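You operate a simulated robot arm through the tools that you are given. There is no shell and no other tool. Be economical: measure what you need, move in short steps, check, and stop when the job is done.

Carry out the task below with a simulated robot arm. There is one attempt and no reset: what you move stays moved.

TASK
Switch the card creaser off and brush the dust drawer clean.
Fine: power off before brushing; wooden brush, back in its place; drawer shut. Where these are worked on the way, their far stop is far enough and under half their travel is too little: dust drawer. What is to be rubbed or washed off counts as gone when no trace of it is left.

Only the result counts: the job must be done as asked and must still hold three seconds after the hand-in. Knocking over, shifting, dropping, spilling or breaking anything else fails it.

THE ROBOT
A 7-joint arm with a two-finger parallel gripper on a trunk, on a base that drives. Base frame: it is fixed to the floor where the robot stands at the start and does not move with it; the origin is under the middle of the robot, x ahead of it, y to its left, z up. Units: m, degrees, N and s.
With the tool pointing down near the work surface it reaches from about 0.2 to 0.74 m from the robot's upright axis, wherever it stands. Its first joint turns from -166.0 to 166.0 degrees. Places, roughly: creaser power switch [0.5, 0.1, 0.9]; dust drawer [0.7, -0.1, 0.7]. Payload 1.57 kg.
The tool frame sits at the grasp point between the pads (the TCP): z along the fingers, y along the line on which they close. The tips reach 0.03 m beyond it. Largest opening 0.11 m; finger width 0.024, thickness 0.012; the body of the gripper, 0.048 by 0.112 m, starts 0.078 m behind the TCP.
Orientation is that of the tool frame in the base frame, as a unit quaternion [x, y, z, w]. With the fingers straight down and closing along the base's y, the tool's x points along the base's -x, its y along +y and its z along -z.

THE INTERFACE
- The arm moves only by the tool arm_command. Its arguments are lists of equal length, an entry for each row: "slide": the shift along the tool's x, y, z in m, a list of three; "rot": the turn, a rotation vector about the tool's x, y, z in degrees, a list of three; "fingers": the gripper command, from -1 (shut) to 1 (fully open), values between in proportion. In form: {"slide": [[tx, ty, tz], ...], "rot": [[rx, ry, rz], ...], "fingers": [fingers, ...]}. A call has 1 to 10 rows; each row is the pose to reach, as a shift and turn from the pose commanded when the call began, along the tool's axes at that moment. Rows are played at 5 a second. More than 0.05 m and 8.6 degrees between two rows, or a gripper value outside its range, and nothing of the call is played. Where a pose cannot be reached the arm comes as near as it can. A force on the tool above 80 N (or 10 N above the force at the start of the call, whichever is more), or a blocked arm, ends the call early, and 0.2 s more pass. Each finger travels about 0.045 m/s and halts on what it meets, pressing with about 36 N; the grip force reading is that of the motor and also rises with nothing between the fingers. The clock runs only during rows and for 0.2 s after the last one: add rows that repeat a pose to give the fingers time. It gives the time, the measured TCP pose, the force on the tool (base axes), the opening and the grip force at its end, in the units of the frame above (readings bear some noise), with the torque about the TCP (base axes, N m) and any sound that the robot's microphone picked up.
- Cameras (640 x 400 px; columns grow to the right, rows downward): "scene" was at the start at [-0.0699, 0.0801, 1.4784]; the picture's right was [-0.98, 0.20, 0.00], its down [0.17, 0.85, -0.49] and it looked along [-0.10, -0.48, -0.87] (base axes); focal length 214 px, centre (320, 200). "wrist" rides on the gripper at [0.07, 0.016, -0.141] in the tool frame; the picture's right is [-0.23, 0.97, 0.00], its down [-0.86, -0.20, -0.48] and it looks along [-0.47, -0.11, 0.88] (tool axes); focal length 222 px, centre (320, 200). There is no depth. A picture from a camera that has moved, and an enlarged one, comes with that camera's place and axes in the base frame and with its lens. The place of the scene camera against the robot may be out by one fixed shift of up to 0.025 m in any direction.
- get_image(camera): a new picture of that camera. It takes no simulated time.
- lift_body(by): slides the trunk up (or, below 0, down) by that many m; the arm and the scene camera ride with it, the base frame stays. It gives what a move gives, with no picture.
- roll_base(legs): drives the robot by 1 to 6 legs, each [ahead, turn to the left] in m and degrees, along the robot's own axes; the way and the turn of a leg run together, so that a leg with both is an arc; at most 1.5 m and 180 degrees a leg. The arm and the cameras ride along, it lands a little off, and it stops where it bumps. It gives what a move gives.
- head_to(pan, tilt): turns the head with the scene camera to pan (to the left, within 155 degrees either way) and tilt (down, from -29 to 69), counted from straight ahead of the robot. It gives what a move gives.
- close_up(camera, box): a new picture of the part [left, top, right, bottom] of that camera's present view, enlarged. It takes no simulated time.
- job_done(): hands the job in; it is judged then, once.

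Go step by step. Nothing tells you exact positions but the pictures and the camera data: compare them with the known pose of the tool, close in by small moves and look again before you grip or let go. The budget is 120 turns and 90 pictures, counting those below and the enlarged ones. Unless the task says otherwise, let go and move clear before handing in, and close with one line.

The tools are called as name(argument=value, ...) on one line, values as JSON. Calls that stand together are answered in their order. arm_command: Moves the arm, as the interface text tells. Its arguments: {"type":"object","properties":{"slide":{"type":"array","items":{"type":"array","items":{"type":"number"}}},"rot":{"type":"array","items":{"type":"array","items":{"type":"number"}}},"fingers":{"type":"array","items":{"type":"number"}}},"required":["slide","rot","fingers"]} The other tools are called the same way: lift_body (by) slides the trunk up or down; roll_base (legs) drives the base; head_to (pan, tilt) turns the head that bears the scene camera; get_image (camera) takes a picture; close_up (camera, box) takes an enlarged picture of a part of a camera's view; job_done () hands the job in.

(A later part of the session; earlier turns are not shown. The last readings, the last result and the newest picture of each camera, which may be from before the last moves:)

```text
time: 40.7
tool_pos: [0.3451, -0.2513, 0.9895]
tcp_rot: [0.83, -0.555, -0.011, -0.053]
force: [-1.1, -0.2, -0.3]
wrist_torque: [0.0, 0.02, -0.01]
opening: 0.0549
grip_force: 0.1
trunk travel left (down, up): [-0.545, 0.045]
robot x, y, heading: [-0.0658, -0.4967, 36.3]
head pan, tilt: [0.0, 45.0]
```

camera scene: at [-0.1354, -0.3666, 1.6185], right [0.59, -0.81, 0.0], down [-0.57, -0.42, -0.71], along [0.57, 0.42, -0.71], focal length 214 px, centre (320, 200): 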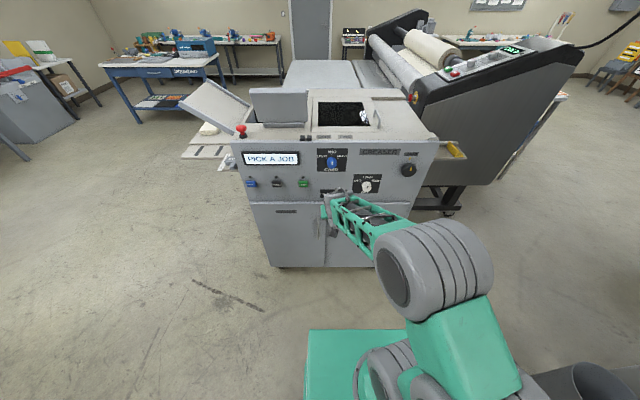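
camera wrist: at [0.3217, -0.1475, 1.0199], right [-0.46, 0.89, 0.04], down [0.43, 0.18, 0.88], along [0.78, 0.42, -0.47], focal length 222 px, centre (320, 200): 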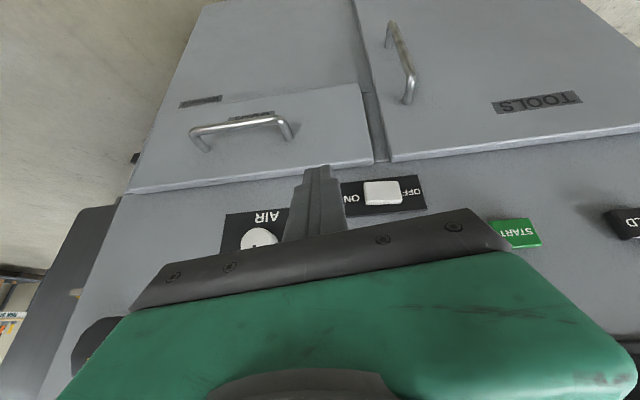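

arm_command(slide=[[0, 0, 0], [0, 0, 0], [0, 0, 0]], rot=[[-2.5, 1.9, -7.1], [-4.9, 3.8, -14.0], [-4.9, 3.8, -14.0]], fingers=[0, 0, 0])

roll_base(legs=[[0.12, 0]])

get_image(camera="wrist")

get_image(camera="scene")

```text
time: 41.5
tool_pos: [0.3439, -0.2515, 0.9903]
tcp_rot: [0.892, -0.451, 0.0, 0.0]
force: [-0.4, 0.1, -0.6]
wrist_torque: [-0.03, 0.02, 0.02]
opening: 0.0551
grip_force: 0.1
trunk travel left (down, up): [-0.545, 0.045]
robot x, y, heading: [-0.0623, -0.4955, 36.6]
head pan, tilt: [0.0, 45.0]
```

```text
time: 42.7
tool_pos: [0.4416, -0.1798, 0.9895]
tcp_rot: [0.891, -0.453, -0.001, 0.001]
force: [-0.4, -0.1, 0.7]
wrist_torque: [-0.05, 0.01, 0.03]
opening: 0.055
grip_force: 0.1
trunk travel left (down, up): [-0.545, 0.045]
robot x, y, heading: [0.0295, -0.4285, 36.2]
head pan, tilt: [0.0, 45.0]
```

```text
52 pictures are left
camera wrist: at [0.4692, -0.247, 1.1307], right [-0.92, -0.39, 0.0], down [-0.34, 0.81, 0.48], along [-0.19, 0.44, -0.88], focal length 222 px, centre (320, 200)
```

wrist: 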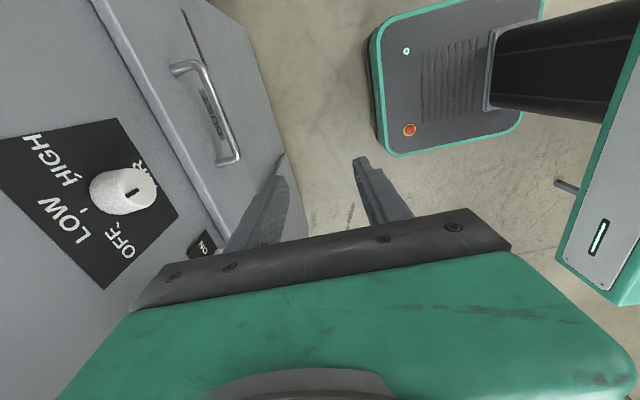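

```text
51 pictures are left
camera scene: at [-0.0381, -0.2953, 1.6185], right [0.59, -0.81, 0.0], down [-0.57, -0.42, -0.71], along [0.57, 0.42, -0.71], focal length 214 px, centre (320, 200)
```

scene: 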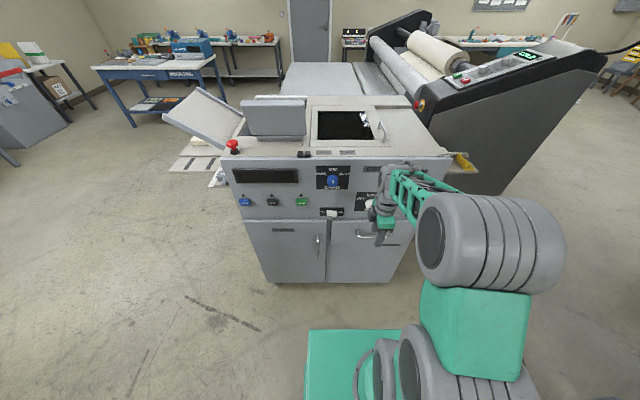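

The handle bar centre is at about (0.588, -0.143, 0.764), with a gap of about 3 cm behind it. I'll go in tilted 40° so the hand clears the knob, stopping 0.1 m short.

arm_command(slide=[[0.007, -0.0075, 0.015], [0.014, -0.015, 0.03], [0.021, -0.0225, 0.045], [0.028, -0.03, 0.06], [0.035, -0.0375, 0.075], [0.043, -0.045, 0.09], [0.05, -0.0525, 0.105], [0.057, -0.06, 0.12], [0.057, -0.06, 0.12]], rot=[[5, 0, 0], [10, 0, 0], [15, 0, 0], [20, 0, 0], [25, 0, 0], [30, 0, 0], [35, 0, 0], [40, 0, 0], [40, 0, 0]], fingers=[-0.3, -0.35, -0.38, -0.38, -0.38, -0.38, -0.38, -0.38, -0.38])

get_image(camera="wrist")

close_up(camera="scene", box=[300, 150, 480, 270])

```text
time: 44.7
tool_pos: [0.5246, -0.1923, 0.8684]
tcp_rot: [0.838, -0.425, 0.155, -0.306]
force: [0.8, 0.0, -0.2]
wrist_torque: [0.01, 0.03, 0.03]
opening: 0.034
grip_force: 0.0
trunk travel left (down, up): [-0.545, 0.045]
robot x, y, heading: [0.0295, -0.4242, 36.2]
head pan, tilt: [0.0, 45.0]
```

```text
50 pictures are left
camera wrist: at [0.4813, -0.31, 0.9669], right [-0.74, -0.26, -0.63], down [-0.63, 0.6, 0.49], along [0.25, 0.76, -0.6], focal length 222 px, centre (320, 200)
```

wrist: 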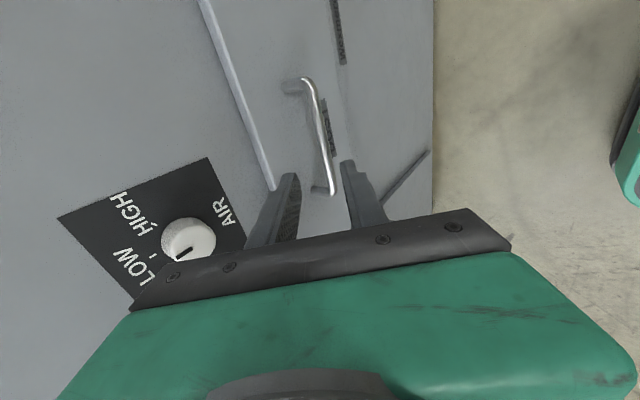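

```text
3.33 times, centred on (390, 210) of scene
camera zoom: at [-0.0385, -0.2958, 1.6185], right [0.59, -0.81, 0.0], down [-0.57, -0.42, -0.71], along [0.57, 0.42, -0.71], focal length 715 px, centre (87, 167)
```

zoom: 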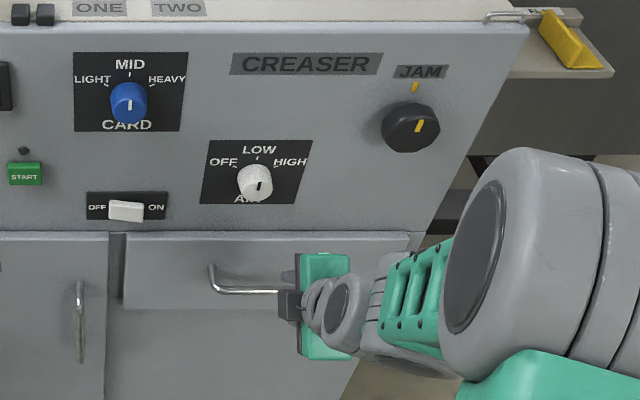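

arm_command(slide=[[0, 0.005, 0.03], [-0.002, 0.005, 0.055], [-0.002, 0.005, 0.08], [-0.002, 0.005, 0.08]], rot=[[0, 0, 0], [0, 0, 0], [0, 0, 0], [0, 0, 0]], fingers=[-0.42, -0.42, -0.42, -0.42])

close_up(camera="wrist", box=[220, 60, 460, 210])

```text
time: 45.7
tool_pos: [0.5602, -0.1615, 0.8051]
tcp_rot: [0.839, -0.425, 0.154, -0.303]
force: [0.8, 0.1, 0.3]
wrist_torque: [0.02, 0.01, -0.03]
opening: 0.0318
grip_force: 0.0
trunk travel left (down, up): [-0.545, 0.045]
robot x, y, heading: [0.0315, -0.4239, 36.4]
head pan, tilt: [0.0, 45.0]
```

```text
2.67 times, centred on (340, 135) of wrist
camera zoom: at [0.5177, -0.2803, 0.9033], right [-0.74, -0.26, -0.63], down [-0.63, 0.6, 0.49], along [0.25, 0.76, -0.6], focal length 592 px, centre (267, 373)
```

zoom: 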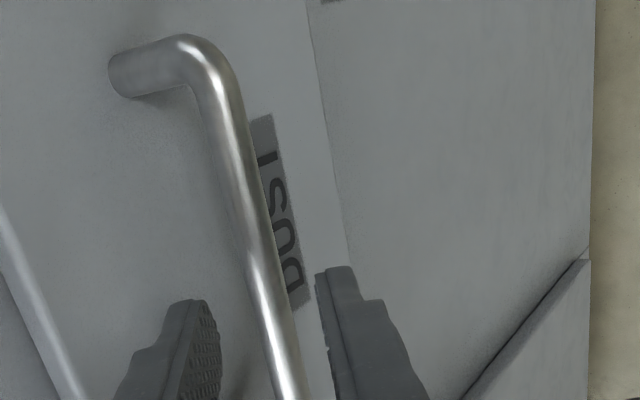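

arm_command(slide=[[0, 0, 0.012], [0, 0, 0.024], [0, 0, 0.035], [0, 0, 0.035]], rot=[[0, 0, 0], [0, 0, 0], [0, 0, 0], [0, 0, 0]], fingers=[-0.42, -0.42, -0.42, -0.42])

close_up(camera="wrist", box=[220, 60, 460, 210])

```text
time: 46.7
tool_pos: [0.5785, -0.1468, 0.7785]
tcp_rot: [0.838, -0.425, 0.154, -0.305]
force: [0.4, 0.4, -0.3]
wrist_torque: [0.02, 0.02, -0.04]
opening: 0.0321
grip_force: 0.1
trunk travel left (down, up): [-0.545, 0.045]
robot x, y, heading: [0.0306, -0.4183, 36.0]
head pan, tilt: [0.0, 45.0]
```

```text
2.67 times, centred on (340, 135) of wrist
camera zoom: at [0.5356, -0.2658, 0.8759], right [-0.74, -0.26, -0.63], down [-0.63, 0.6, 0.49], along [0.25, 0.76, -0.6], focal length 592 px, centre (267, 373)
```

zoom: 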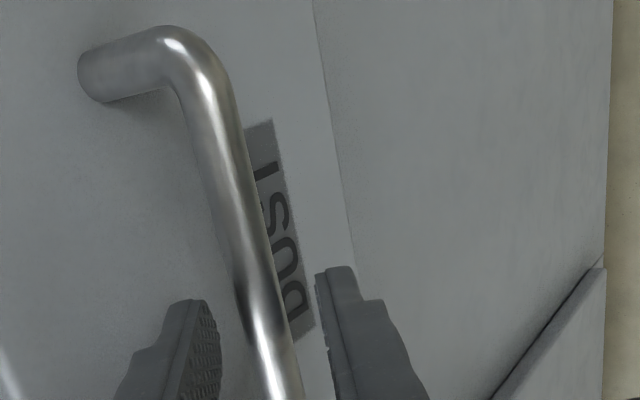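

arm_command(slide=[[0, 0, 0.003], [0, 0, 0.003], [0, 0, 0.003]], rot=[[0, 0, 0], [0, 0, 0], [0, 0, 0]], fingers=[-1, -1, -1])

```text
time: 47.5
tool_pos: [0.5811, -0.1471, 0.7771]
tcp_rot: [0.838, -0.425, 0.155, -0.305]
force: [0.7, 1.3, 8.4]
wrist_torque: [0.36, 0.03, -0.35]
opening: 0.0137
grip_force: 30.5
trunk travel left (down, up): [-0.545, 0.045]
robot x, y, heading: [0.0313, -0.4249, 36.0]
head pan, tilt: [0.0, 45.0]
```

The handle is gripped. I'll pull along the panel's outward normal.

arm_command(slide=[[0, 0.0153, -0.0129], [0, 0.0306, -0.0258], [0, 0.0459, -0.0387], [0, 0.0612, -0.0516], [0, 0.0765, -0.0645], [0, 0.0918, -0.0774], [0, 0.1071, -0.0903], [0, 0.1071, -0.0903]], rot=[[0, 0, 0], [0, 0, 0], [0, 0, 0], [0, 0, 0], [0, 0, 0], [0, 0, 0], [0, 0, 0], [0, 0, 0]], fingers=[-1, -1, -1, -1, -1, -1, -1, -1])

get_image(camera="scene")

```text
time: 49.3
tool_pos: [0.4668, -0.2314, 0.7777]
tcp_rot: [0.838, -0.425, 0.155, -0.305]
force: [-2.3, 3.8, 19.7]
wrist_torque: [0.45, -0.13, -0.38]
opening: 0.0135
grip_force: 29.9
trunk travel left (down, up): [-0.545, 0.045]
robot x, y, heading: [0.033, -0.4266, 36.2]
head pan, tilt: [0.0, 45.0]
```

```text
46 pictures are left
camera scene: at [-0.0404, -0.296, 1.6185], right [0.59, -0.81, 0.0], down [-0.57, -0.42, -0.71], along [0.57, 0.42, -0.71], focal length 214 px, centre (320, 200)
```

scene: 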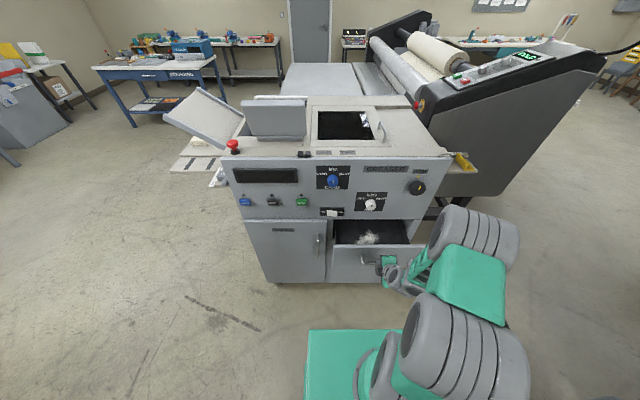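

The drawer is coming out and dust is visible. I'll keep pulling toward its far stop.

arm_command(slide=[[0, 0.0115, -0.0097], [0, 0.023, -0.0194], [0, 0.0344, -0.029], [0, 0.0459, -0.0387], [0, 0.0574, -0.0484], [0, 0.0688, -0.058], [0, 0.0688, -0.058]], rot=[[0, 0, 0], [0, 0, 0], [0, 0, 0], [0, 0, 0], [0, 0, 0], [0, 0, 0], [0, 0, 0]], fingers=[-1, -1, -1, -1, -1, -1, -1])

close_up(camera="scene", box=[300, 190, 460, 310])

```text
time: 50.9
tool_pos: [0.3944, -0.2824, 0.7769]
tcp_rot: [0.839, -0.424, 0.154, -0.305]
force: [0.0, 1.5, -9.4]
wrist_torque: [0.36, 0.33, -0.24]
opening: 0.0139
grip_force: 30.3
trunk travel left (down, up): [-0.545, 0.045]
robot x, y, heading: [0.0368, -0.4254, 36.0]
head pan, tilt: [0.0, 45.0]
```

```text
3.33 times, centred on (380, 250) of scene
camera zoom: at [-0.0384, -0.2956, 1.6182], right [0.59, -0.81, 0.0], down [-0.57, -0.42, -0.71], along [0.57, 0.42, -0.71], focal length 715 px, centre (120, 33)
```

zoom: 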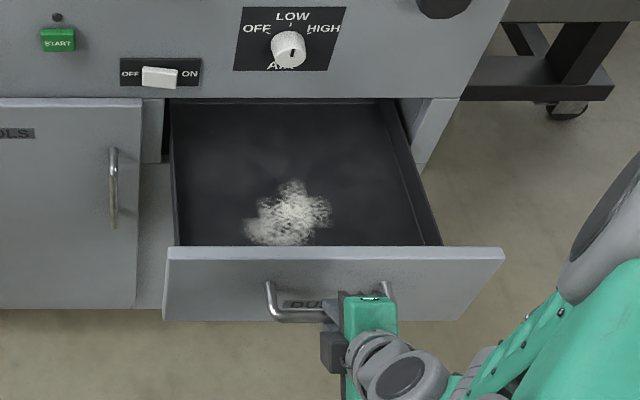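

arm_command(slide=[[0, 0.0115, -0.0097], [0, 0.023, -0.0194], [0, 0.0344, -0.029], [0, 0.0459, -0.0387], [0, 0.0459, -0.0387]], rot=[[0, 0, 0], [0, 0, 0], [0, 0, 0], [0, 0, 0], [0, 0, 0]], fingers=[-1, -1, -1, -1, -1])

close_up(camera="scene", box=[300, 190, 460, 310])

```text
time: 52.3
tool_pos: [0.41, -0.3576, 0.7968]
tcp_rot: [0.838, -0.401, 0.218, -0.299]
force: [-0.3, -0.1, -0.1]
wrist_torque: [0.0, 0.02, -0.01]
opening: 0.0
grip_force: 21.1
trunk travel left (down, up): [-0.545, 0.045]
robot x, y, heading: [0.0345, -0.4237, 36.5]
head pan, tilt: [0.0, 45.0]
stopped in row 5: the arm was blocked; the commanded pose is now the measured one
```

```text
3.33 times, centred on (380, 250) of scene
camera zoom: at [-0.0386, -0.2957, 1.6185], right [0.59, -0.81, 0.0], down [-0.57, -0.42, -0.71], along [0.57, 0.42, -0.71], focal length 715 px, centre (120, 33)
```

zoom: 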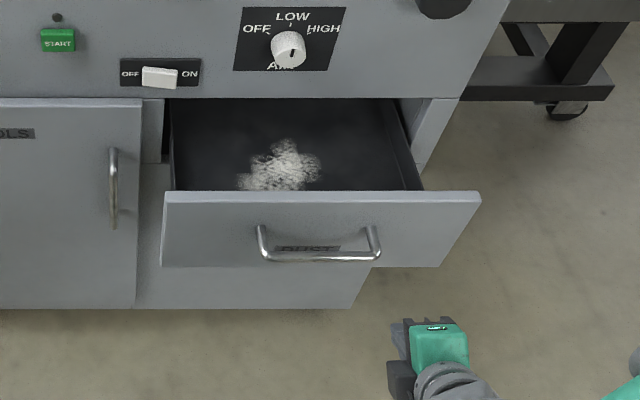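

The grip slipped off and the drawer slid back, now about 0.15 m open. I'll back the base up and take the handle again to open it fully.

roll_base(legs=[[-0.17, 0]])

arm_command(slide=[[0, 0, -0.02], [0, 0, -0.04], [0, 0, -0.04]], rot=[[-1.5, -2.8, 2.3], [-2.9, -5.5, 4.6], [-2.9, -5.5, 4.6]], fingers=[-0.4, -0.4, -0.4])

get_image(camera="wrist")

```text
time: 53.8
tool_pos: [0.2709, -0.4576, 0.7967]
tcp_rot: [0.837, -0.403, 0.219, -0.298]
force: [0.6, 0.4, -0.6]
wrist_torque: [0.02, 0.03, 0.01]
opening: 0.0
grip_force: 21.2
trunk travel left (down, up): [-0.545, 0.045]
robot x, y, heading: [-0.1035, -0.5202, 36.1]
head pan, tilt: [0.0, 45.0]
```

```text
time: 54.6
tool_pos: [0.2474, -0.4693, 0.8246]
tcp_rot: [0.837, -0.427, 0.156, -0.306]
force: [0.4, 0.1, -0.7]
wrist_torque: [-0.03, 0.03, 0.01]
opening: 0.033
grip_force: 0.0
trunk travel left (down, up): [-0.545, 0.045]
robot x, y, heading: [-0.1039, -0.5263, 36.2]
head pan, tilt: [0.0, 45.0]
```

```text
43 pictures are left
camera wrist: at [0.2034, -0.5872, 0.9225], right [-0.74, -0.25, -0.63], down [-0.63, 0.6, 0.49], along [0.25, 0.76, -0.6], focal length 222 px, centre (320, 200)
```

wrist: 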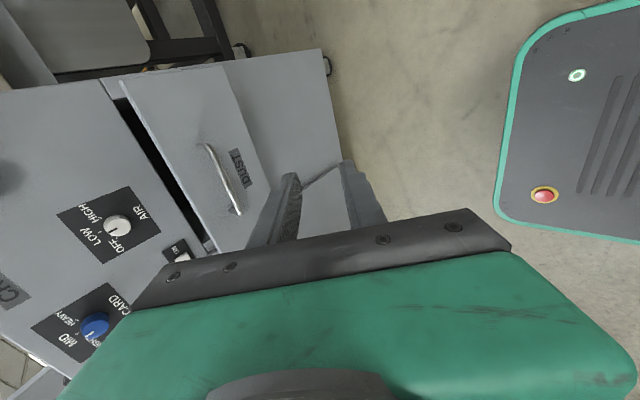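

arm_command(slide=[[-0.008, -0.025, 0.0228], [-0.015, -0.0506, 0.0456], [-0.023, -0.076, 0.0684], [-0.031, -0.1013, 0.0912], [-0.038, -0.1266, 0.114], [-0.046, -0.152, 0.137], [-0.053, -0.1773, 0.16], [-0.061, -0.2026, 0.1825], [-0.061, -0.2026, 0.1825]], rot=[[0, 0, 0], [0, 0, 0], [0, 0, 0], [0, 0, 0], [0, 0, 0], [0, 0, 0], [0, 0, 0], [0, 0, 0], [0, 0, 0]], fingers=[-0.42, -0.42, -0.42, -0.42, -0.42, -0.42, -0.42, -0.42, -0.42])

close_up(camera="wrist", box=[220, 60, 460, 210])

```text
time: 56.6
tool_pos: [0.4335, -0.2604, 0.8155]
tcp_rot: [0.837, -0.427, 0.155, -0.305]
force: [0.1, 0.7, -0.2]
wrist_torque: [0.0, 0.0, 0.02]
opening: 0.0319
grip_force: 0.1
trunk travel left (down, up): [-0.545, 0.045]
robot x, y, heading: [-0.1053, -0.5258, 36.2]
head pan, tilt: [0.0, 45.0]
```

```text
2.67 times, centred on (340, 135) of wrist
camera zoom: at [0.3892, -0.3774, 0.9128], right [-0.74, -0.25, -0.63], down [-0.63, 0.6, 0.49], along [0.25, 0.76, -0.6], focal length 592 px, centre (267, 373)
```

zoom: 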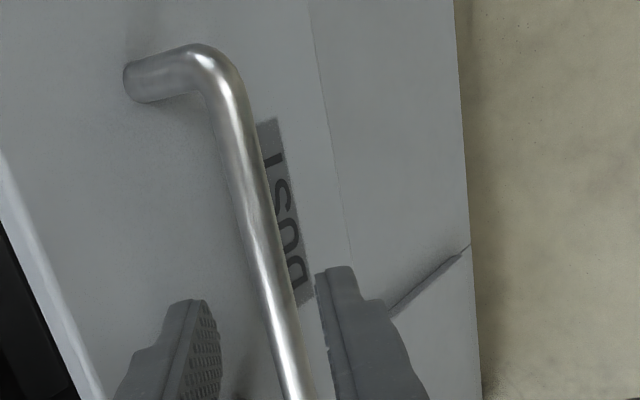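

arm_command(slide=[[0, 0, 0.017], [0, 0, 0.034], [0, 0, 0.05], [0, 0, 0.05], [0, 0, 0.05], [0, 0, 0.05]], rot=[[0, 0, 0], [0, 0, 0], [0, 0, 0], [0, 0, 0], [0, 0, 0], [0, 0, 0]], fingers=[-0.42, -0.42, -0.42, -0.42, -1, -1])

```text
time: 58.0
tool_pos: [0.4594, -0.2416, 0.776]
tcp_rot: [0.838, -0.426, 0.156, -0.305]
force: [0.9, 0.7, -2.1]
wrist_torque: [0.05, 0.05, -0.25]
opening: 0.0137
grip_force: 19.9
trunk travel left (down, up): [-0.545, 0.045]
robot x, y, heading: [-0.1057, -0.5278, 36.2]
head pan, tilt: [0.0, 45.0]
```

arm_command(slide=[[0, 0.0, 0.0], [0, 0.0115, -0.0097], [0, 0.023, -0.0194], [0, 0.0344, -0.029], [0, 0.0459, -0.0387], [0, 0.0574, -0.0484], [0, 0.0688, -0.058], [0, 0.0765, -0.0645], [0, 0.0765, -0.0645]], rot=[[0, 0, 0], [0, 0, 0], [0, 0, 0], [0, 0, 0], [0, 0, 0], [0, 0, 0], [0, 0, 0], [0, 0, 0], [0, 0, 0]], fingers=[-1, -1, -1, -1, -1, -1, -1, -1, -1])

arm_command(slide=[[0, 0.0077, -0.0065], [0, 0.0153, -0.0129], [0, 0.023, -0.0194], [0, 0.0306, -0.0258], [0, 0.0306, -0.0258]], rot=[[0, 0, 0], [0, 0, 0], [0, 0, 0], [0, 0, 0], [0, 0, 0]], fingers=[-1, -1, -1, -1, -1])

close_up(camera="scene", box=[300, 170, 460, 290])

```text
time: 60.0
tool_pos: [0.3771, -0.3001, 0.7776]
tcp_rot: [0.838, -0.426, 0.155, -0.304]
force: [3.3, -6.0, -20.1]
wrist_torque: [-0.14, 0.23, -0.29]
opening: 0.0136
grip_force: 30.7
trunk travel left (down, up): [-0.545, 0.045]
robot x, y, heading: [-0.1067, -0.5243, 36.3]
head pan, tilt: [0.0, 45.0]
```

```text
time: 61.2
tool_pos: [0.348, -0.3215, 0.7782]
tcp_rot: [0.837, -0.425, 0.156, -0.306]
force: [17.9, 7.7, -26.9]
wrist_torque: [0.12, 0.2, -0.22]
opening: 0.014
grip_force: 30.1
trunk travel left (down, up): [-0.545, 0.045]
robot x, y, heading: [-0.104, -0.5261, 36.2]
head pan, tilt: [0.0, 45.0]
```

```text
3.33 times, centred on (380, 230) of scene
camera zoom: at [-0.1729, -0.3952, 1.6185], right [0.59, -0.81, 0.0], down [-0.57, -0.42, -0.71], along [0.57, 0.42, -0.71], focal length 715 px, centre (120, 100)
```

zoom: 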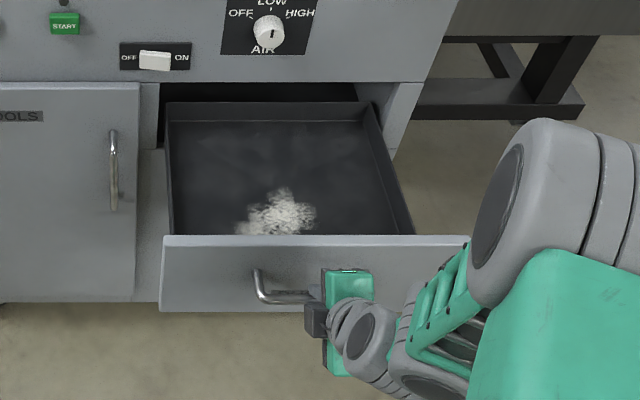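

The drawer is at its stop, with force rising and the tray's back wall in view. I'll release and back off.

arm_command(slide=[[0, -0.003, 0.0025], [0, -0.003, 0.0025], [0, -0.003, 0.0025], [0, -0.003, -0.03], [0, -0.003, -0.07], [0, 0, -0.11], [0, 0, -0.14], [0, 0, -0.14]], rot=[[0, 0, 0], [0, 0, 0], [0, 0, 0], [0, 0, 0], [0, 0, 0], [0, 0, 0], [0, 0, 0], [0, 0, 0]], fingers=[-1, -0.4, -0.4, -0.4, -0.4, -0.4, -0.4, -0.4])

head_to(pan=-150, tilt=35)

get_image(camera="wrist")

get_image(camera="scene")

```text
time: 63.0
tool_pos: [0.2709, -0.3773, 0.8861]
tcp_rot: [0.837, -0.426, 0.156, -0.306]
force: [0.4, -0.1, 0.3]
wrist_torque: [0.0, 0.04, -0.02]
opening: 0.0331
grip_force: 0.1
trunk travel left (down, up): [-0.545, 0.045]
robot x, y, heading: [-0.1045, -0.5248, 36.2]
head pan, tilt: [0.0, 45.0]
```

```text
time: 65.3
tool_pos: [0.2717, -0.3775, 0.8863]
tcp_rot: [0.837, -0.426, 0.156, -0.305]
force: [-0.4, 0.2, -0.3]
wrist_torque: [-0.01, 0.01, -0.03]
opening: 0.0329
grip_force: 0.0
trunk travel left (down, up): [-0.545, 0.045]
robot x, y, heading: [-0.1051, -0.5241, 36.0]
head pan, tilt: [-150.0, 35.0]
```

```text
40 pictures are left
camera wrist: at [0.2279, -0.4948, 0.9836], right [-0.74, -0.25, -0.63], down [-0.63, 0.6, 0.49], along [0.25, 0.76, -0.6], focal length 222 px, centre (320, 200)
```

wrist: 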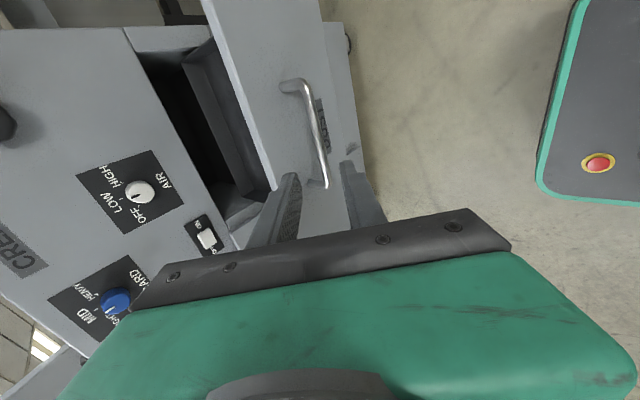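

```text
39 pictures are left
camera scene: at [-0.2778, -0.5254, 1.6333], right [-0.91, 0.4, 0.0], down [0.23, 0.52, -0.82], along [-0.33, -0.75, -0.57], focal length 214 px, centre (320, 200)
```

scene: 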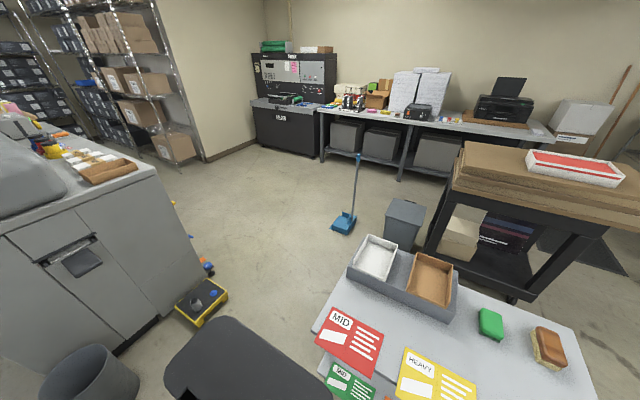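

The wooden brush is on the trolley at about (-1.07, -0.50, 0.85), and the trolley front faces my back. I'll raise the hand, straighten it, then drive around to the trolley front.

arm_command(slide=[[0, -0.014, -0.016], [0, -0.028, -0.033], [0, -0.041, -0.049], [0, -0.055, -0.065], [0, -0.069, -0.081], [0, -0.083, -0.098], [0, -0.096, -0.114], [0, -0.11, -0.13], [0, -0.11, -0.13]], rot=[[-5, 0, 0], [-10, 0, 0], [-15, 0, 0], [-20, 0, 0], [-25, 0, 0], [-30, 0, 0], [-35, 0, 0], [-40, 0, 0], [-40, 0, 0]], fingers=[-0.4, -0.4, 0, 0, 0, 0, 0, 0, 0])

roll_base(legs=[[0, 102.5], [0.54, 0], [0, 78]])

head_to(pan=0, tilt=45)

get_image(camera="scene")

get_image(camera="wrist")

```text
time: 67.3
tool_pos: [0.2719, -0.3772, 1.0564]
tcp_rot: [0.891, -0.454, 0.0, 0.001]
force: [-0.5, -0.1, 0.7]
wrist_torque: [-0.03, 0.01, 0.0]
opening: 0.0552
grip_force: 0.0
trunk travel left (down, up): [-0.545, 0.045]
robot x, y, heading: [-0.1034, -0.5249, 36.5]
head pan, tilt: [-150.0, 35.0]
```

```text
time: 78.1
tool_pos: [-0.889, -0.3211, 1.0552]
tcp_rot: [0.452, 0.892, -0.001, -0.001]
force: [-0.8, -0.1, 0.5]
wrist_torque: [0.02, 0.01, 0.0]
opening: 0.055
grip_force: 0.0
trunk travel left (down, up): [-0.545, 0.045]
robot x, y, heading: [-0.5135, -0.1711, -143.6]
head pan, tilt: [-150.0, 35.0]
```

```text
time: 80.5
tool_pos: [-0.889, -0.3201, 1.0556]
tcp_rot: [0.453, 0.892, -0.001, 0.0]
force: [-0.6, -0.4, -0.3]
wrist_torque: [0.0, -0.01, -0.01]
opening: 0.0549
grip_force: 0.0
trunk travel left (down, up): [-0.545, 0.045]
robot x, y, heading: [-0.5104, -0.1704, -143.6]
head pan, tilt: [0.0, 45.0]
```

```text
38 pictures are left
camera scene: at [-0.4344, -0.318, 1.6185], right [-0.59, 0.81, 0.0], down [0.57, 0.42, -0.71], along [-0.57, -0.42, -0.71], focal length 214 px, centre (320, 200)
```

scene: 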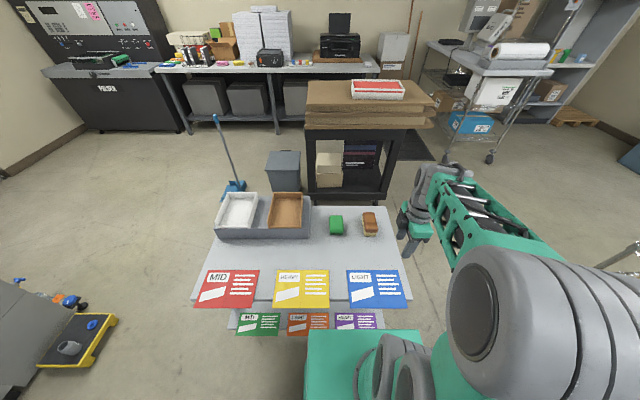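

```text
37 pictures are left
camera wrist: at [-0.918, -0.2549, 1.1967], right [0.92, 0.39, 0.0], down [0.34, -0.81, 0.48], along [0.19, -0.44, -0.88], focal length 222 px, centre (320, 200)
```

wrist: 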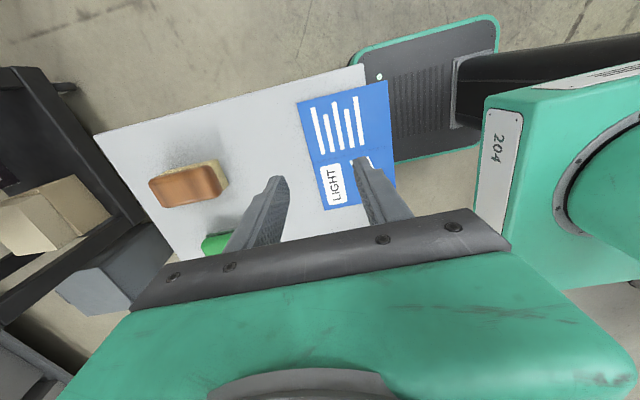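

The brush is on the trolley with its long side along the robot's forward direction. I'll bring the hand over it and turn so the fingers close across its width.

arm_command(slide=[[-0.002, -0.02, 0], [-0.004, -0.04, 0], [-0.006, -0.06, 0], [-0.008, -0.08, 0], [-0.01, -0.1, 0], [-0.012, -0.12, 0], [-0.014, -0.14, 0], [-0.016, -0.16, 0], [-0.018, -0.18, 0], [-0.02, -0.2, 0]], rot=[[0, 0, 8.4], [0, 0, 16.8], [0, 0, 25.2], [0, 0, 33.6], [0, 0, 42], [0, 0, 50.4], [0, 0, 58.8], [0, 0, 67.2], [0, 0, 75.6], [0, 0, 84]], fingers=[1, 1, 1, 1, 1, 1, 1, 1, 1, 1])

get_image(camera="wrist")

```text
time: 82.7
tool_pos: [-1.0392, -0.4534, 1.0564]
tcp_rot: [0.933, 0.359, 0.0, 0.0]
force: [0.9, -1.1, -0.1]
wrist_torque: [-0.02, 0.0, 0.01]
opening: 0.1101
grip_force: 0.1
trunk travel left (down, up): [-0.545, 0.045]
robot x, y, heading: [-0.5125, -0.1703, -143.8]
head pan, tilt: [0.0, 45.0]
```

```text
36 pictures are left
camera wrist: at [-0.9772, -0.4199, 1.1978], right [0.48, -0.88, 0.0], down [-0.77, -0.42, 0.48], along [-0.42, -0.23, -0.88], focal length 222 px, centre (320, 200)
```

wrist: 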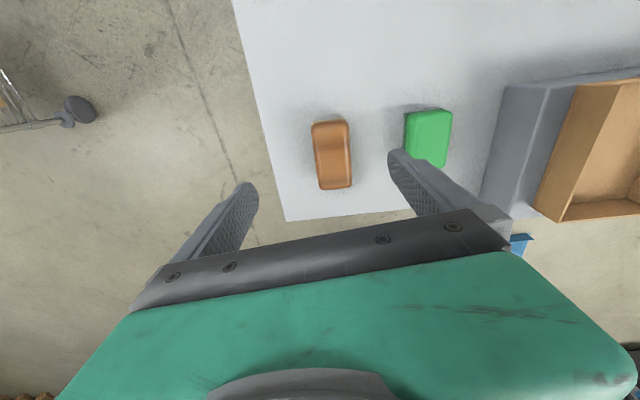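

arm_command(slide=[[-0.015, 0.004, 0.025], [-0.03, 0.008, 0.05], [-0.037, 0.011, 0.08], [-0.037, 0.011, 0.11], [-0.037, 0.011, 0.11]], rot=[[0, 0, 2], [0, 0, 4], [0, 0, 6], [0, 0, 6], [0, 0, 6]], fingers=[0.7, 0.7, 0.7, 0.7, 0.7])

get_image(camera="wrist")

close_up(camera="scene", box=[320, 180, 420, 260])

```text
time: 83.9
tool_pos: [-1.0615, -0.4875, 0.9478]
tcp_rot: [0.95, 0.311, -0.001, 0.0]
force: [-0.5, 0.9, 0.3]
wrist_torque: [0.01, 0.01, 0.01]
opening: 0.0933
grip_force: 0.1
trunk travel left (down, up): [-0.545, 0.045]
robot x, y, heading: [-0.5144, -0.1741, -143.8]
head pan, tilt: [0.0, 45.0]
```

```text
35 pictures are left
camera wrist: at [-0.9958, -0.4599, 1.088], right [0.39, -0.92, 0.0], down [-0.81, -0.34, 0.48], along [-0.44, -0.19, -0.88], focal length 222 px, centre (320, 200)
```

wrist: 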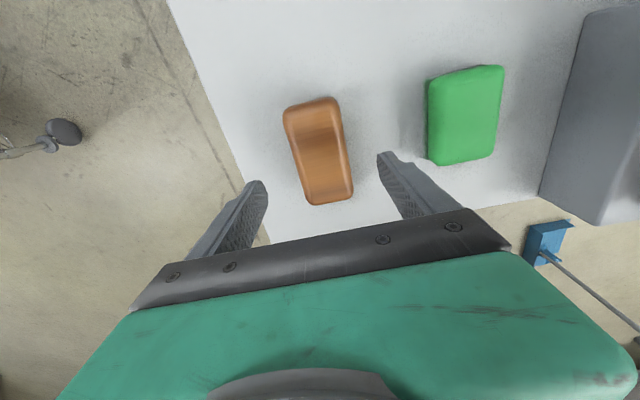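

```text
5.00 times, centred on (370, 220) of scene
camera zoom: at [-0.4345, -0.318, 1.6185], right [-0.59, 0.81, 0.0], down [0.57, 0.42, -0.71], along [-0.57, -0.42, -0.71], focal length 1072 px, centre (70, 100)
```

zoom: 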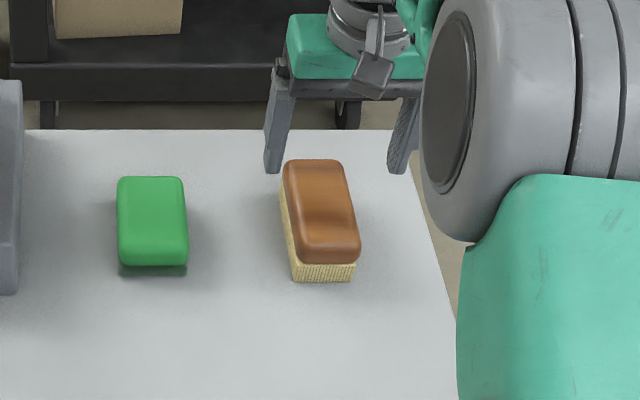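

Aligned over the brush. I'll descend and grip.

arm_command(slide=[[0, 0.001, 0.03], [0, 0.002, 0.06], [0, 0.002, 0.086], [0, 0.002, 0.086], [0, 0.002, 0.086], [0, 0.002, 0.086], [0, 0.002, 0.086]], rot=[[0, 0, 0], [0, 0, 0], [0, 0, 1.5], [0, 0, 1.5], [0, 0, 1.5], [0, 0, 1.5], [0, 0, 1.5]], fingers=[0.7, 0.7, 0.7, 0.7, -1, -1, -1])

close_up(camera="scene", box=[320, 180, 420, 260])

```text
time: 85.5
tool_pos: [-1.059, -0.4893, 0.862]
tcp_rot: [0.954, 0.299, -0.001, 0.0]
force: [-0.3, -0.1, -0.2]
wrist_torque: [0.0, 0.01, 0.02]
opening: 0.0564
grip_force: 19.5
trunk travel left (down, up): [-0.545, 0.045]
robot x, y, heading: [-0.5115, -0.173, -143.5]
head pan, tilt: [0.0, 45.0]
```

```text
5.00 times, centred on (370, 220) of scene
camera zoom: at [-0.4345, -0.318, 1.6185], right [-0.59, 0.81, 0.0], down [0.57, 0.42, -0.71], along [-0.57, -0.42, -0.71], focal length 1072 px, centre (70, 100)
```

zoom: 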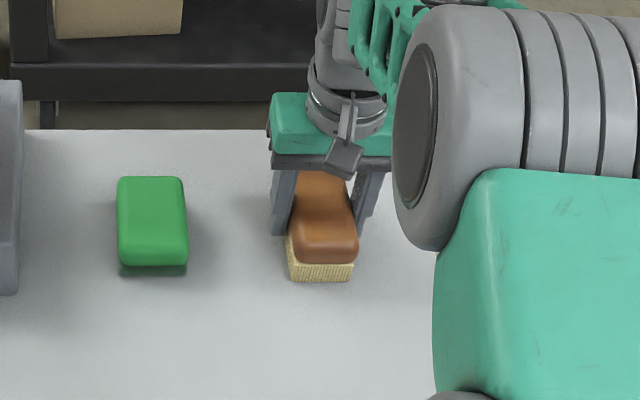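

arm_command(slide=[[0, 0, 0], [0, 0, -0.02], [0, 0, -0.05], [0, 0, -0.09], [0, 0, -0.13], [0, 0, -0.17], [0, 0, -0.2], [0, 0, -0.2]], rot=[[0, 0, 0], [0, 0, 0], [0, 0, 0], [0, 0, 0], [0, 0, 0], [0, 0, 0], [0, 0, 0], [0, 0, 0]], fingers=[-1, -1, -1, -1, -1, -1, -1, -1])

get_image(camera="wrist")

```text
time: 87.3
tool_pos: [-1.0563, -0.4892, 1.0584]
tcp_rot: [0.954, 0.298, -0.001, 0.0]
force: [-0.6, -0.8, -1.2]
wrist_torque: [-0.04, 0.01, -0.02]
opening: 0.0557
grip_force: 35.5
trunk travel left (down, up): [-0.545, 0.045]
robot x, y, heading: [-0.5128, -0.1739, -143.7]
head pan, tilt: [0.0, 45.0]
```

```text
32 pictures are left
camera wrist: at [-0.9918, -0.4638, 1.2001], right [0.37, -0.93, 0.0], down [-0.82, -0.32, 0.48], along [-0.45, -0.18, -0.88], focal length 222 px, centre (320, 200)
```

wrist: 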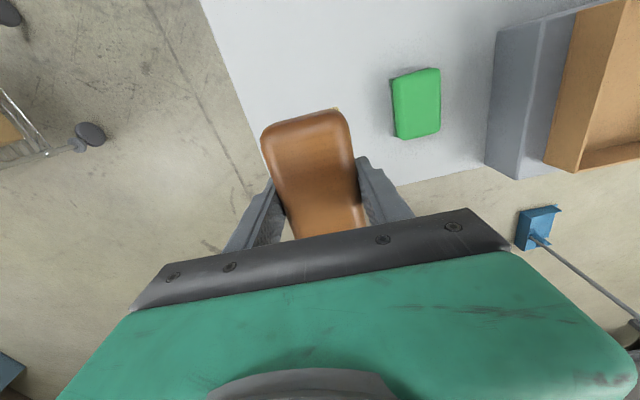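

Brush in hand. I'll retract a little and drive back to the machine.

arm_command(slide=[[0.03, 0, 0], [0.06, 0, 0], [0.09, 0, 0], [0.12, 0, 0], [0.12, 0, 0]], rot=[[0, 0, 0], [0, 0, 0], [0, 0, 0], [0, 0, 0], [0, 0, 0]], fingers=[-1, -1, -1, -1, -1])

roll_base(legs=[[0, -67.4], [-0.568, 0], [0, -112.8]])

get_image(camera="scene")

get_image(camera="wrist")

```text
time: 88.5
tool_pos: [-0.9568, -0.4229, 1.0589]
tcp_rot: [0.954, 0.298, 0.0, -0.001]
force: [-0.2, 0.2, -1.4]
wrist_torque: [-0.01, -0.03, 0.02]
opening: 0.0553
grip_force: 35.9
trunk travel left (down, up): [-0.545, 0.045]
robot x, y, heading: [-0.5118, -0.1692, -143.7]
head pan, tilt: [0.0, 45.0]
```

```text
time: 99.4
tool_pos: [0.4252, -0.2163, 1.0581]
tcp_rot: [-0.288, 0.957, 0.0, 0.001]
force: [-0.3, 0.5, -1.0]
wrist_torque: [-0.02, 0.01, 0.0]
opening: 0.0556
grip_force: 36.6
trunk travel left (down, up): [-0.545, 0.045]
robot x, y, heading: [-0.0239, -0.4609, 35.3]
head pan, tilt: [0.0, 45.0]
```

```text
31 pictures are left
camera scene: at [-0.0933, -0.3303, 1.6185], right [0.58, -0.82, 0.0], down [-0.58, -0.41, -0.71], along [0.58, 0.41, -0.71], focal length 214 px, centre (320, 200)
```

scene: 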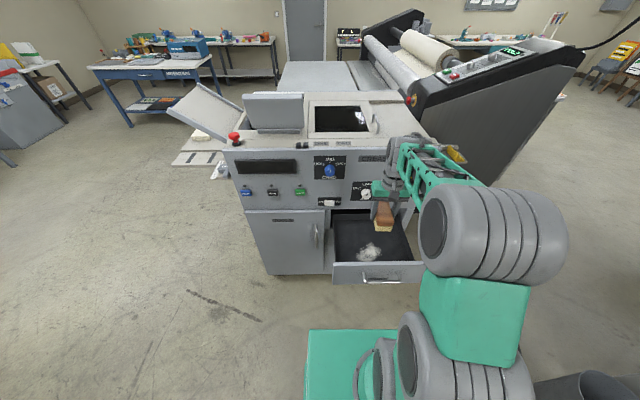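

```text
30 pictures are left
camera wrist: at [0.3579, -0.2427, 1.1999], right [-0.35, 0.94, 0.0], down [0.82, 0.31, 0.48], along [0.45, 0.17, -0.88], focal length 222 px, centre (320, 200)
```

wrist: 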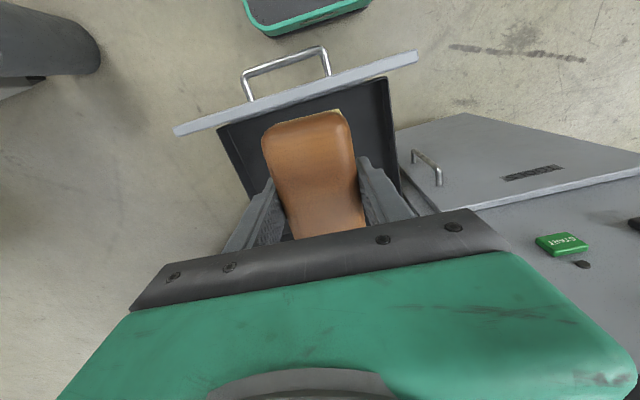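

close_up(camera="scene", box=[310, 200, 430, 290])

```text
4.44 times, centred on (370, 245) of scene
camera zoom: at [-0.0933, -0.3303, 1.6185], right [0.58, -0.82, 0.0], down [-0.58, -0.41, -0.71], along [0.58, 0.41, -0.71], focal length 953 px, centre (98, 0)
```

zoom: 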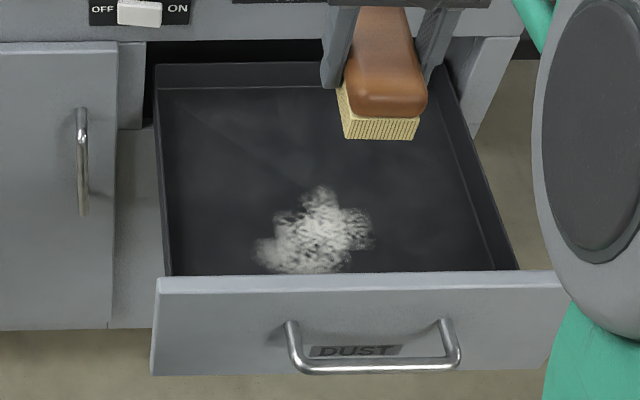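

I place the tray floor at about z 0.78, with the dust patch just behind the drawer front. I'll lower the brush above it and look.

arm_command(slide=[[-0.02, 0, 0.03], [-0.035, 0, 0.06], [-0.035, 0, 0.09], [-0.035, 0, 0.12], [-0.035, 0, 0.15], [-0.035, 0, 0.175], [-0.035, 0, 0.195], [-0.035, 0, 0.195]], rot=[[0, 0, 0], [0, 0, 0], [0, 0, -1], [0, 0, -2], [0, 0, -2.8], [0, 0, -2.8], [0, 0, -2.8], [0, 0, -2.8]], fingers=[-1, -1, -1, -1, -1, -1, -1, -1])

get_image(camera="wrist")

close_up(camera="scene", box=[310, 200, 430, 290])

```text
time: 101.2
tool_pos: [0.454, -0.1969, 0.8642]
tcp_rot: [-0.312, 0.95, 0.0, 0.002]
force: [-0.1, -0.4, -1.2]
wrist_torque: [0.01, -0.04, -0.03]
opening: 0.0558
grip_force: 35.8
trunk travel left (down, up): [-0.545, 0.045]
robot x, y, heading: [-0.0259, -0.4608, 35.2]
head pan, tilt: [0.0, 45.0]
```

```text
28 pictures are left
camera wrist: at [0.3878, -0.2262, 1.0058], right [-0.39, 0.92, 0.0], down [0.81, 0.35, 0.48], along [0.44, 0.19, -0.88], focal length 222 px, centre (320, 200)
```

wrist: 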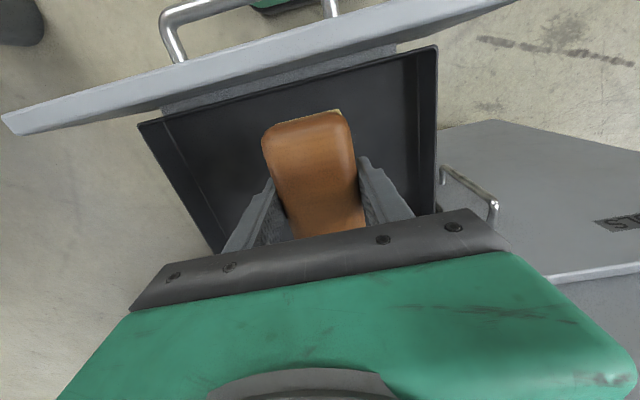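

```text
4.44 times, centred on (370, 245) of scene
camera zoom: at [-0.0933, -0.3302, 1.6185], right [0.58, -0.82, 0.0], down [-0.58, -0.41, -0.71], along [0.58, 0.41, -0.71], focal length 953 px, centre (98, 0)
```

zoom: 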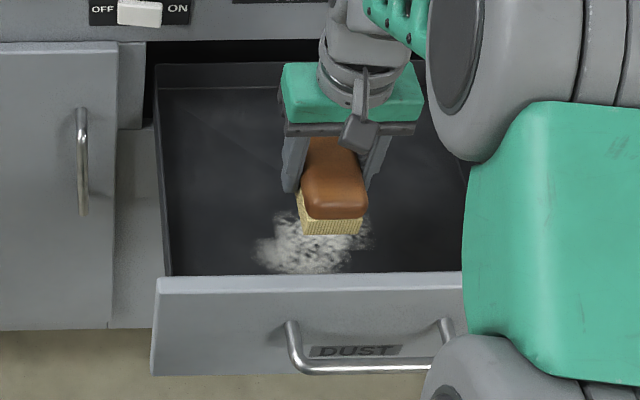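

On closer triangulation the tray is lower, with its rim near 0.71 and floor near 0.665, and the dust centre sits further back. I'll shift and lower toward the floor.

arm_command(slide=[[-0.02, -0.007, 0], [-0.04, -0.015, 0], [-0.06, -0.022, 0.01], [-0.06, -0.022, 0.04], [-0.06, -0.022, 0.07], [-0.06, -0.022, 0.1], [-0.06, -0.022, 0.1]], rot=[[0, 0, 0], [0, 0, 0], [0, 0, 0], [0, 0, 0], [0, 0, 0], [0, 0, 0], [0, 0, 0]], fingers=[-1, -1, -1, -1, -1, -1, -1])

get_image(camera="scene")

```text
time: 102.8
tool_pos: [0.5161, -0.1781, 0.7636]
tcp_rot: [-0.311, 0.95, 0.001, 0.001]
force: [-0.1, -0.4, -1.2]
wrist_torque: [0.05, -0.05, 0.0]
opening: 0.0554
grip_force: 36.0
trunk travel left (down, up): [-0.545, 0.045]
robot x, y, heading: [-0.0224, -0.4603, 35.1]
head pan, tilt: [0.0, 45.0]
```

```text
26 pictures are left
camera scene: at [-0.0932, -0.3302, 1.6185], right [0.58, -0.82, 0.0], down [-0.58, -0.41, -0.71], along [0.58, 0.41, -0.71], focal length 214 px, centre (320, 200)
```

scene: 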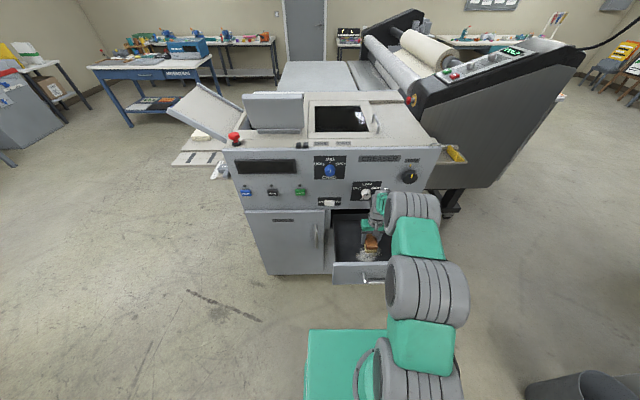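

arm_command(slide=[[0, 0, 0.01], [0, 0, 0.018], [0, 0, 0.024], [0, 0, 0.03], [0, 0, 0.03]], rot=[[0, 0, 0], [0, 0, 0], [0, 0, 0], [0, 0, 0], [0, 0, 0]], fingers=[-1, -1, -1, -1, -1])

close_up(camera="scene", box=[310, 200, 430, 290])

```text
time: 104.0
tool_pos: [0.5176, -0.18, 0.734]
tcp_rot: [-0.312, 0.95, 0.0, 0.001]
force: [-0.3, 0.7, -1.0]
wrist_torque: [-0.02, 0.01, 0.01]
opening: 0.0553
grip_force: 36.2
trunk travel left (down, up): [-0.545, 0.045]
robot x, y, heading: [-0.0245, -0.4591, 34.9]
head pan, tilt: [0.0, 45.0]
```

```text
4.44 times, centred on (370, 245) of scene
camera zoom: at [-0.0933, -0.3302, 1.6185], right [0.58, -0.82, 0.0], down [-0.58, -0.41, -0.71], along [0.58, 0.41, -0.71], focal length 953 px, centre (98, 0)
```

zoom: 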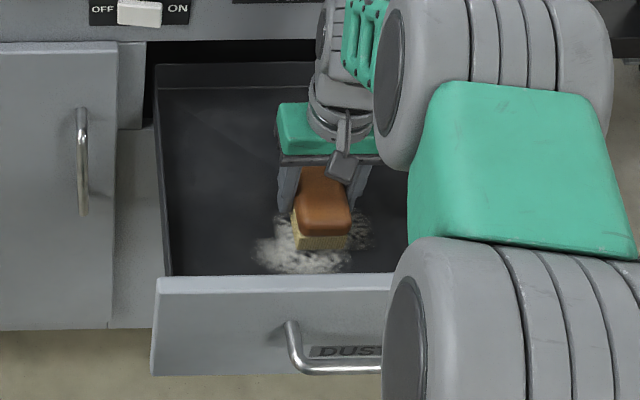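

arm_command(slide=[[0, 0, 0.008], [0, 0, 0.014], [0, 0, 0.02], [0, 0, 0.02]], rot=[[0, 0, 0], [0, 0, 0], [0, 0, 0], [0, 0, 0]], fingers=[-1, -1, -1, -1])

```text
time: 105.0
tool_pos: [0.5192, -0.1781, 0.7194]
tcp_rot: [-0.311, 0.95, 0.002, 0.007]
force: [1.2, -0.2, 39.0]
wrist_torque: [0.05, 0.0, 0.05]
opening: 0.0554
grip_force: 36.5
trunk travel left (down, up): [-0.545, 0.045]
robot x, y, heading: [-0.0254, -0.4587, 34.9]
head pan, tilt: [0.0, 45.0]
```

The bristles touch the floor at TCP 0.72. Now the brushing strokes, side to side.

arm_command(slide=[[0, 0.03, -0.003], [0, 0.06, -0.003], [0, 0.085, -0.003], [0, 0.05, -0.003], [0, 0.015, -0.003], [0, -0.02, -0.003], [0, -0.055, -0.003], [0, -0.09, -0.003], [-0.03, -0.09, -0.003], [-0.03, -0.06, -0.003]], rot=[[0, 0, 0], [0, 0, 0], [0, 0, 0], [0, 0, 0], [0, 0, 0], [0, 0, 0], [0, 0, 0], [0, 0, 0], [0, 0, 0], [0, 0, 0]], fingers=[-1, -1, -1, -1, -1, -1, -1, -1, -1, -1])

close_up(camera="scene", box=[310, 200, 430, 290])

```text
time: 107.2
tool_pos: [0.5784, -0.2092, 0.719]
tcp_rot: [-0.312, 0.95, 0.0, 0.003]
force: [2.8, -3.6, 28.3]
wrist_torque: [-0.07, -0.22, -0.49]
opening: 0.0556
grip_force: 36.1
trunk travel left (down, up): [-0.545, 0.045]
robot x, y, heading: [-0.0253, -0.4569, 35.2]
head pan, tilt: [0.0, 45.0]
```

```text
4.44 times, centred on (370, 245) of scene
camera zoom: at [-0.0954, -0.331, 1.6185], right [0.57, -0.82, 0.0], down [-0.58, -0.41, -0.71], along [0.58, 0.41, -0.71], focal length 953 px, centre (98, 0)
```

zoom: 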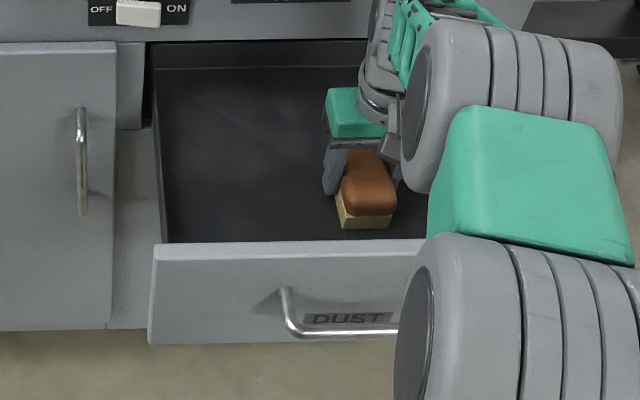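

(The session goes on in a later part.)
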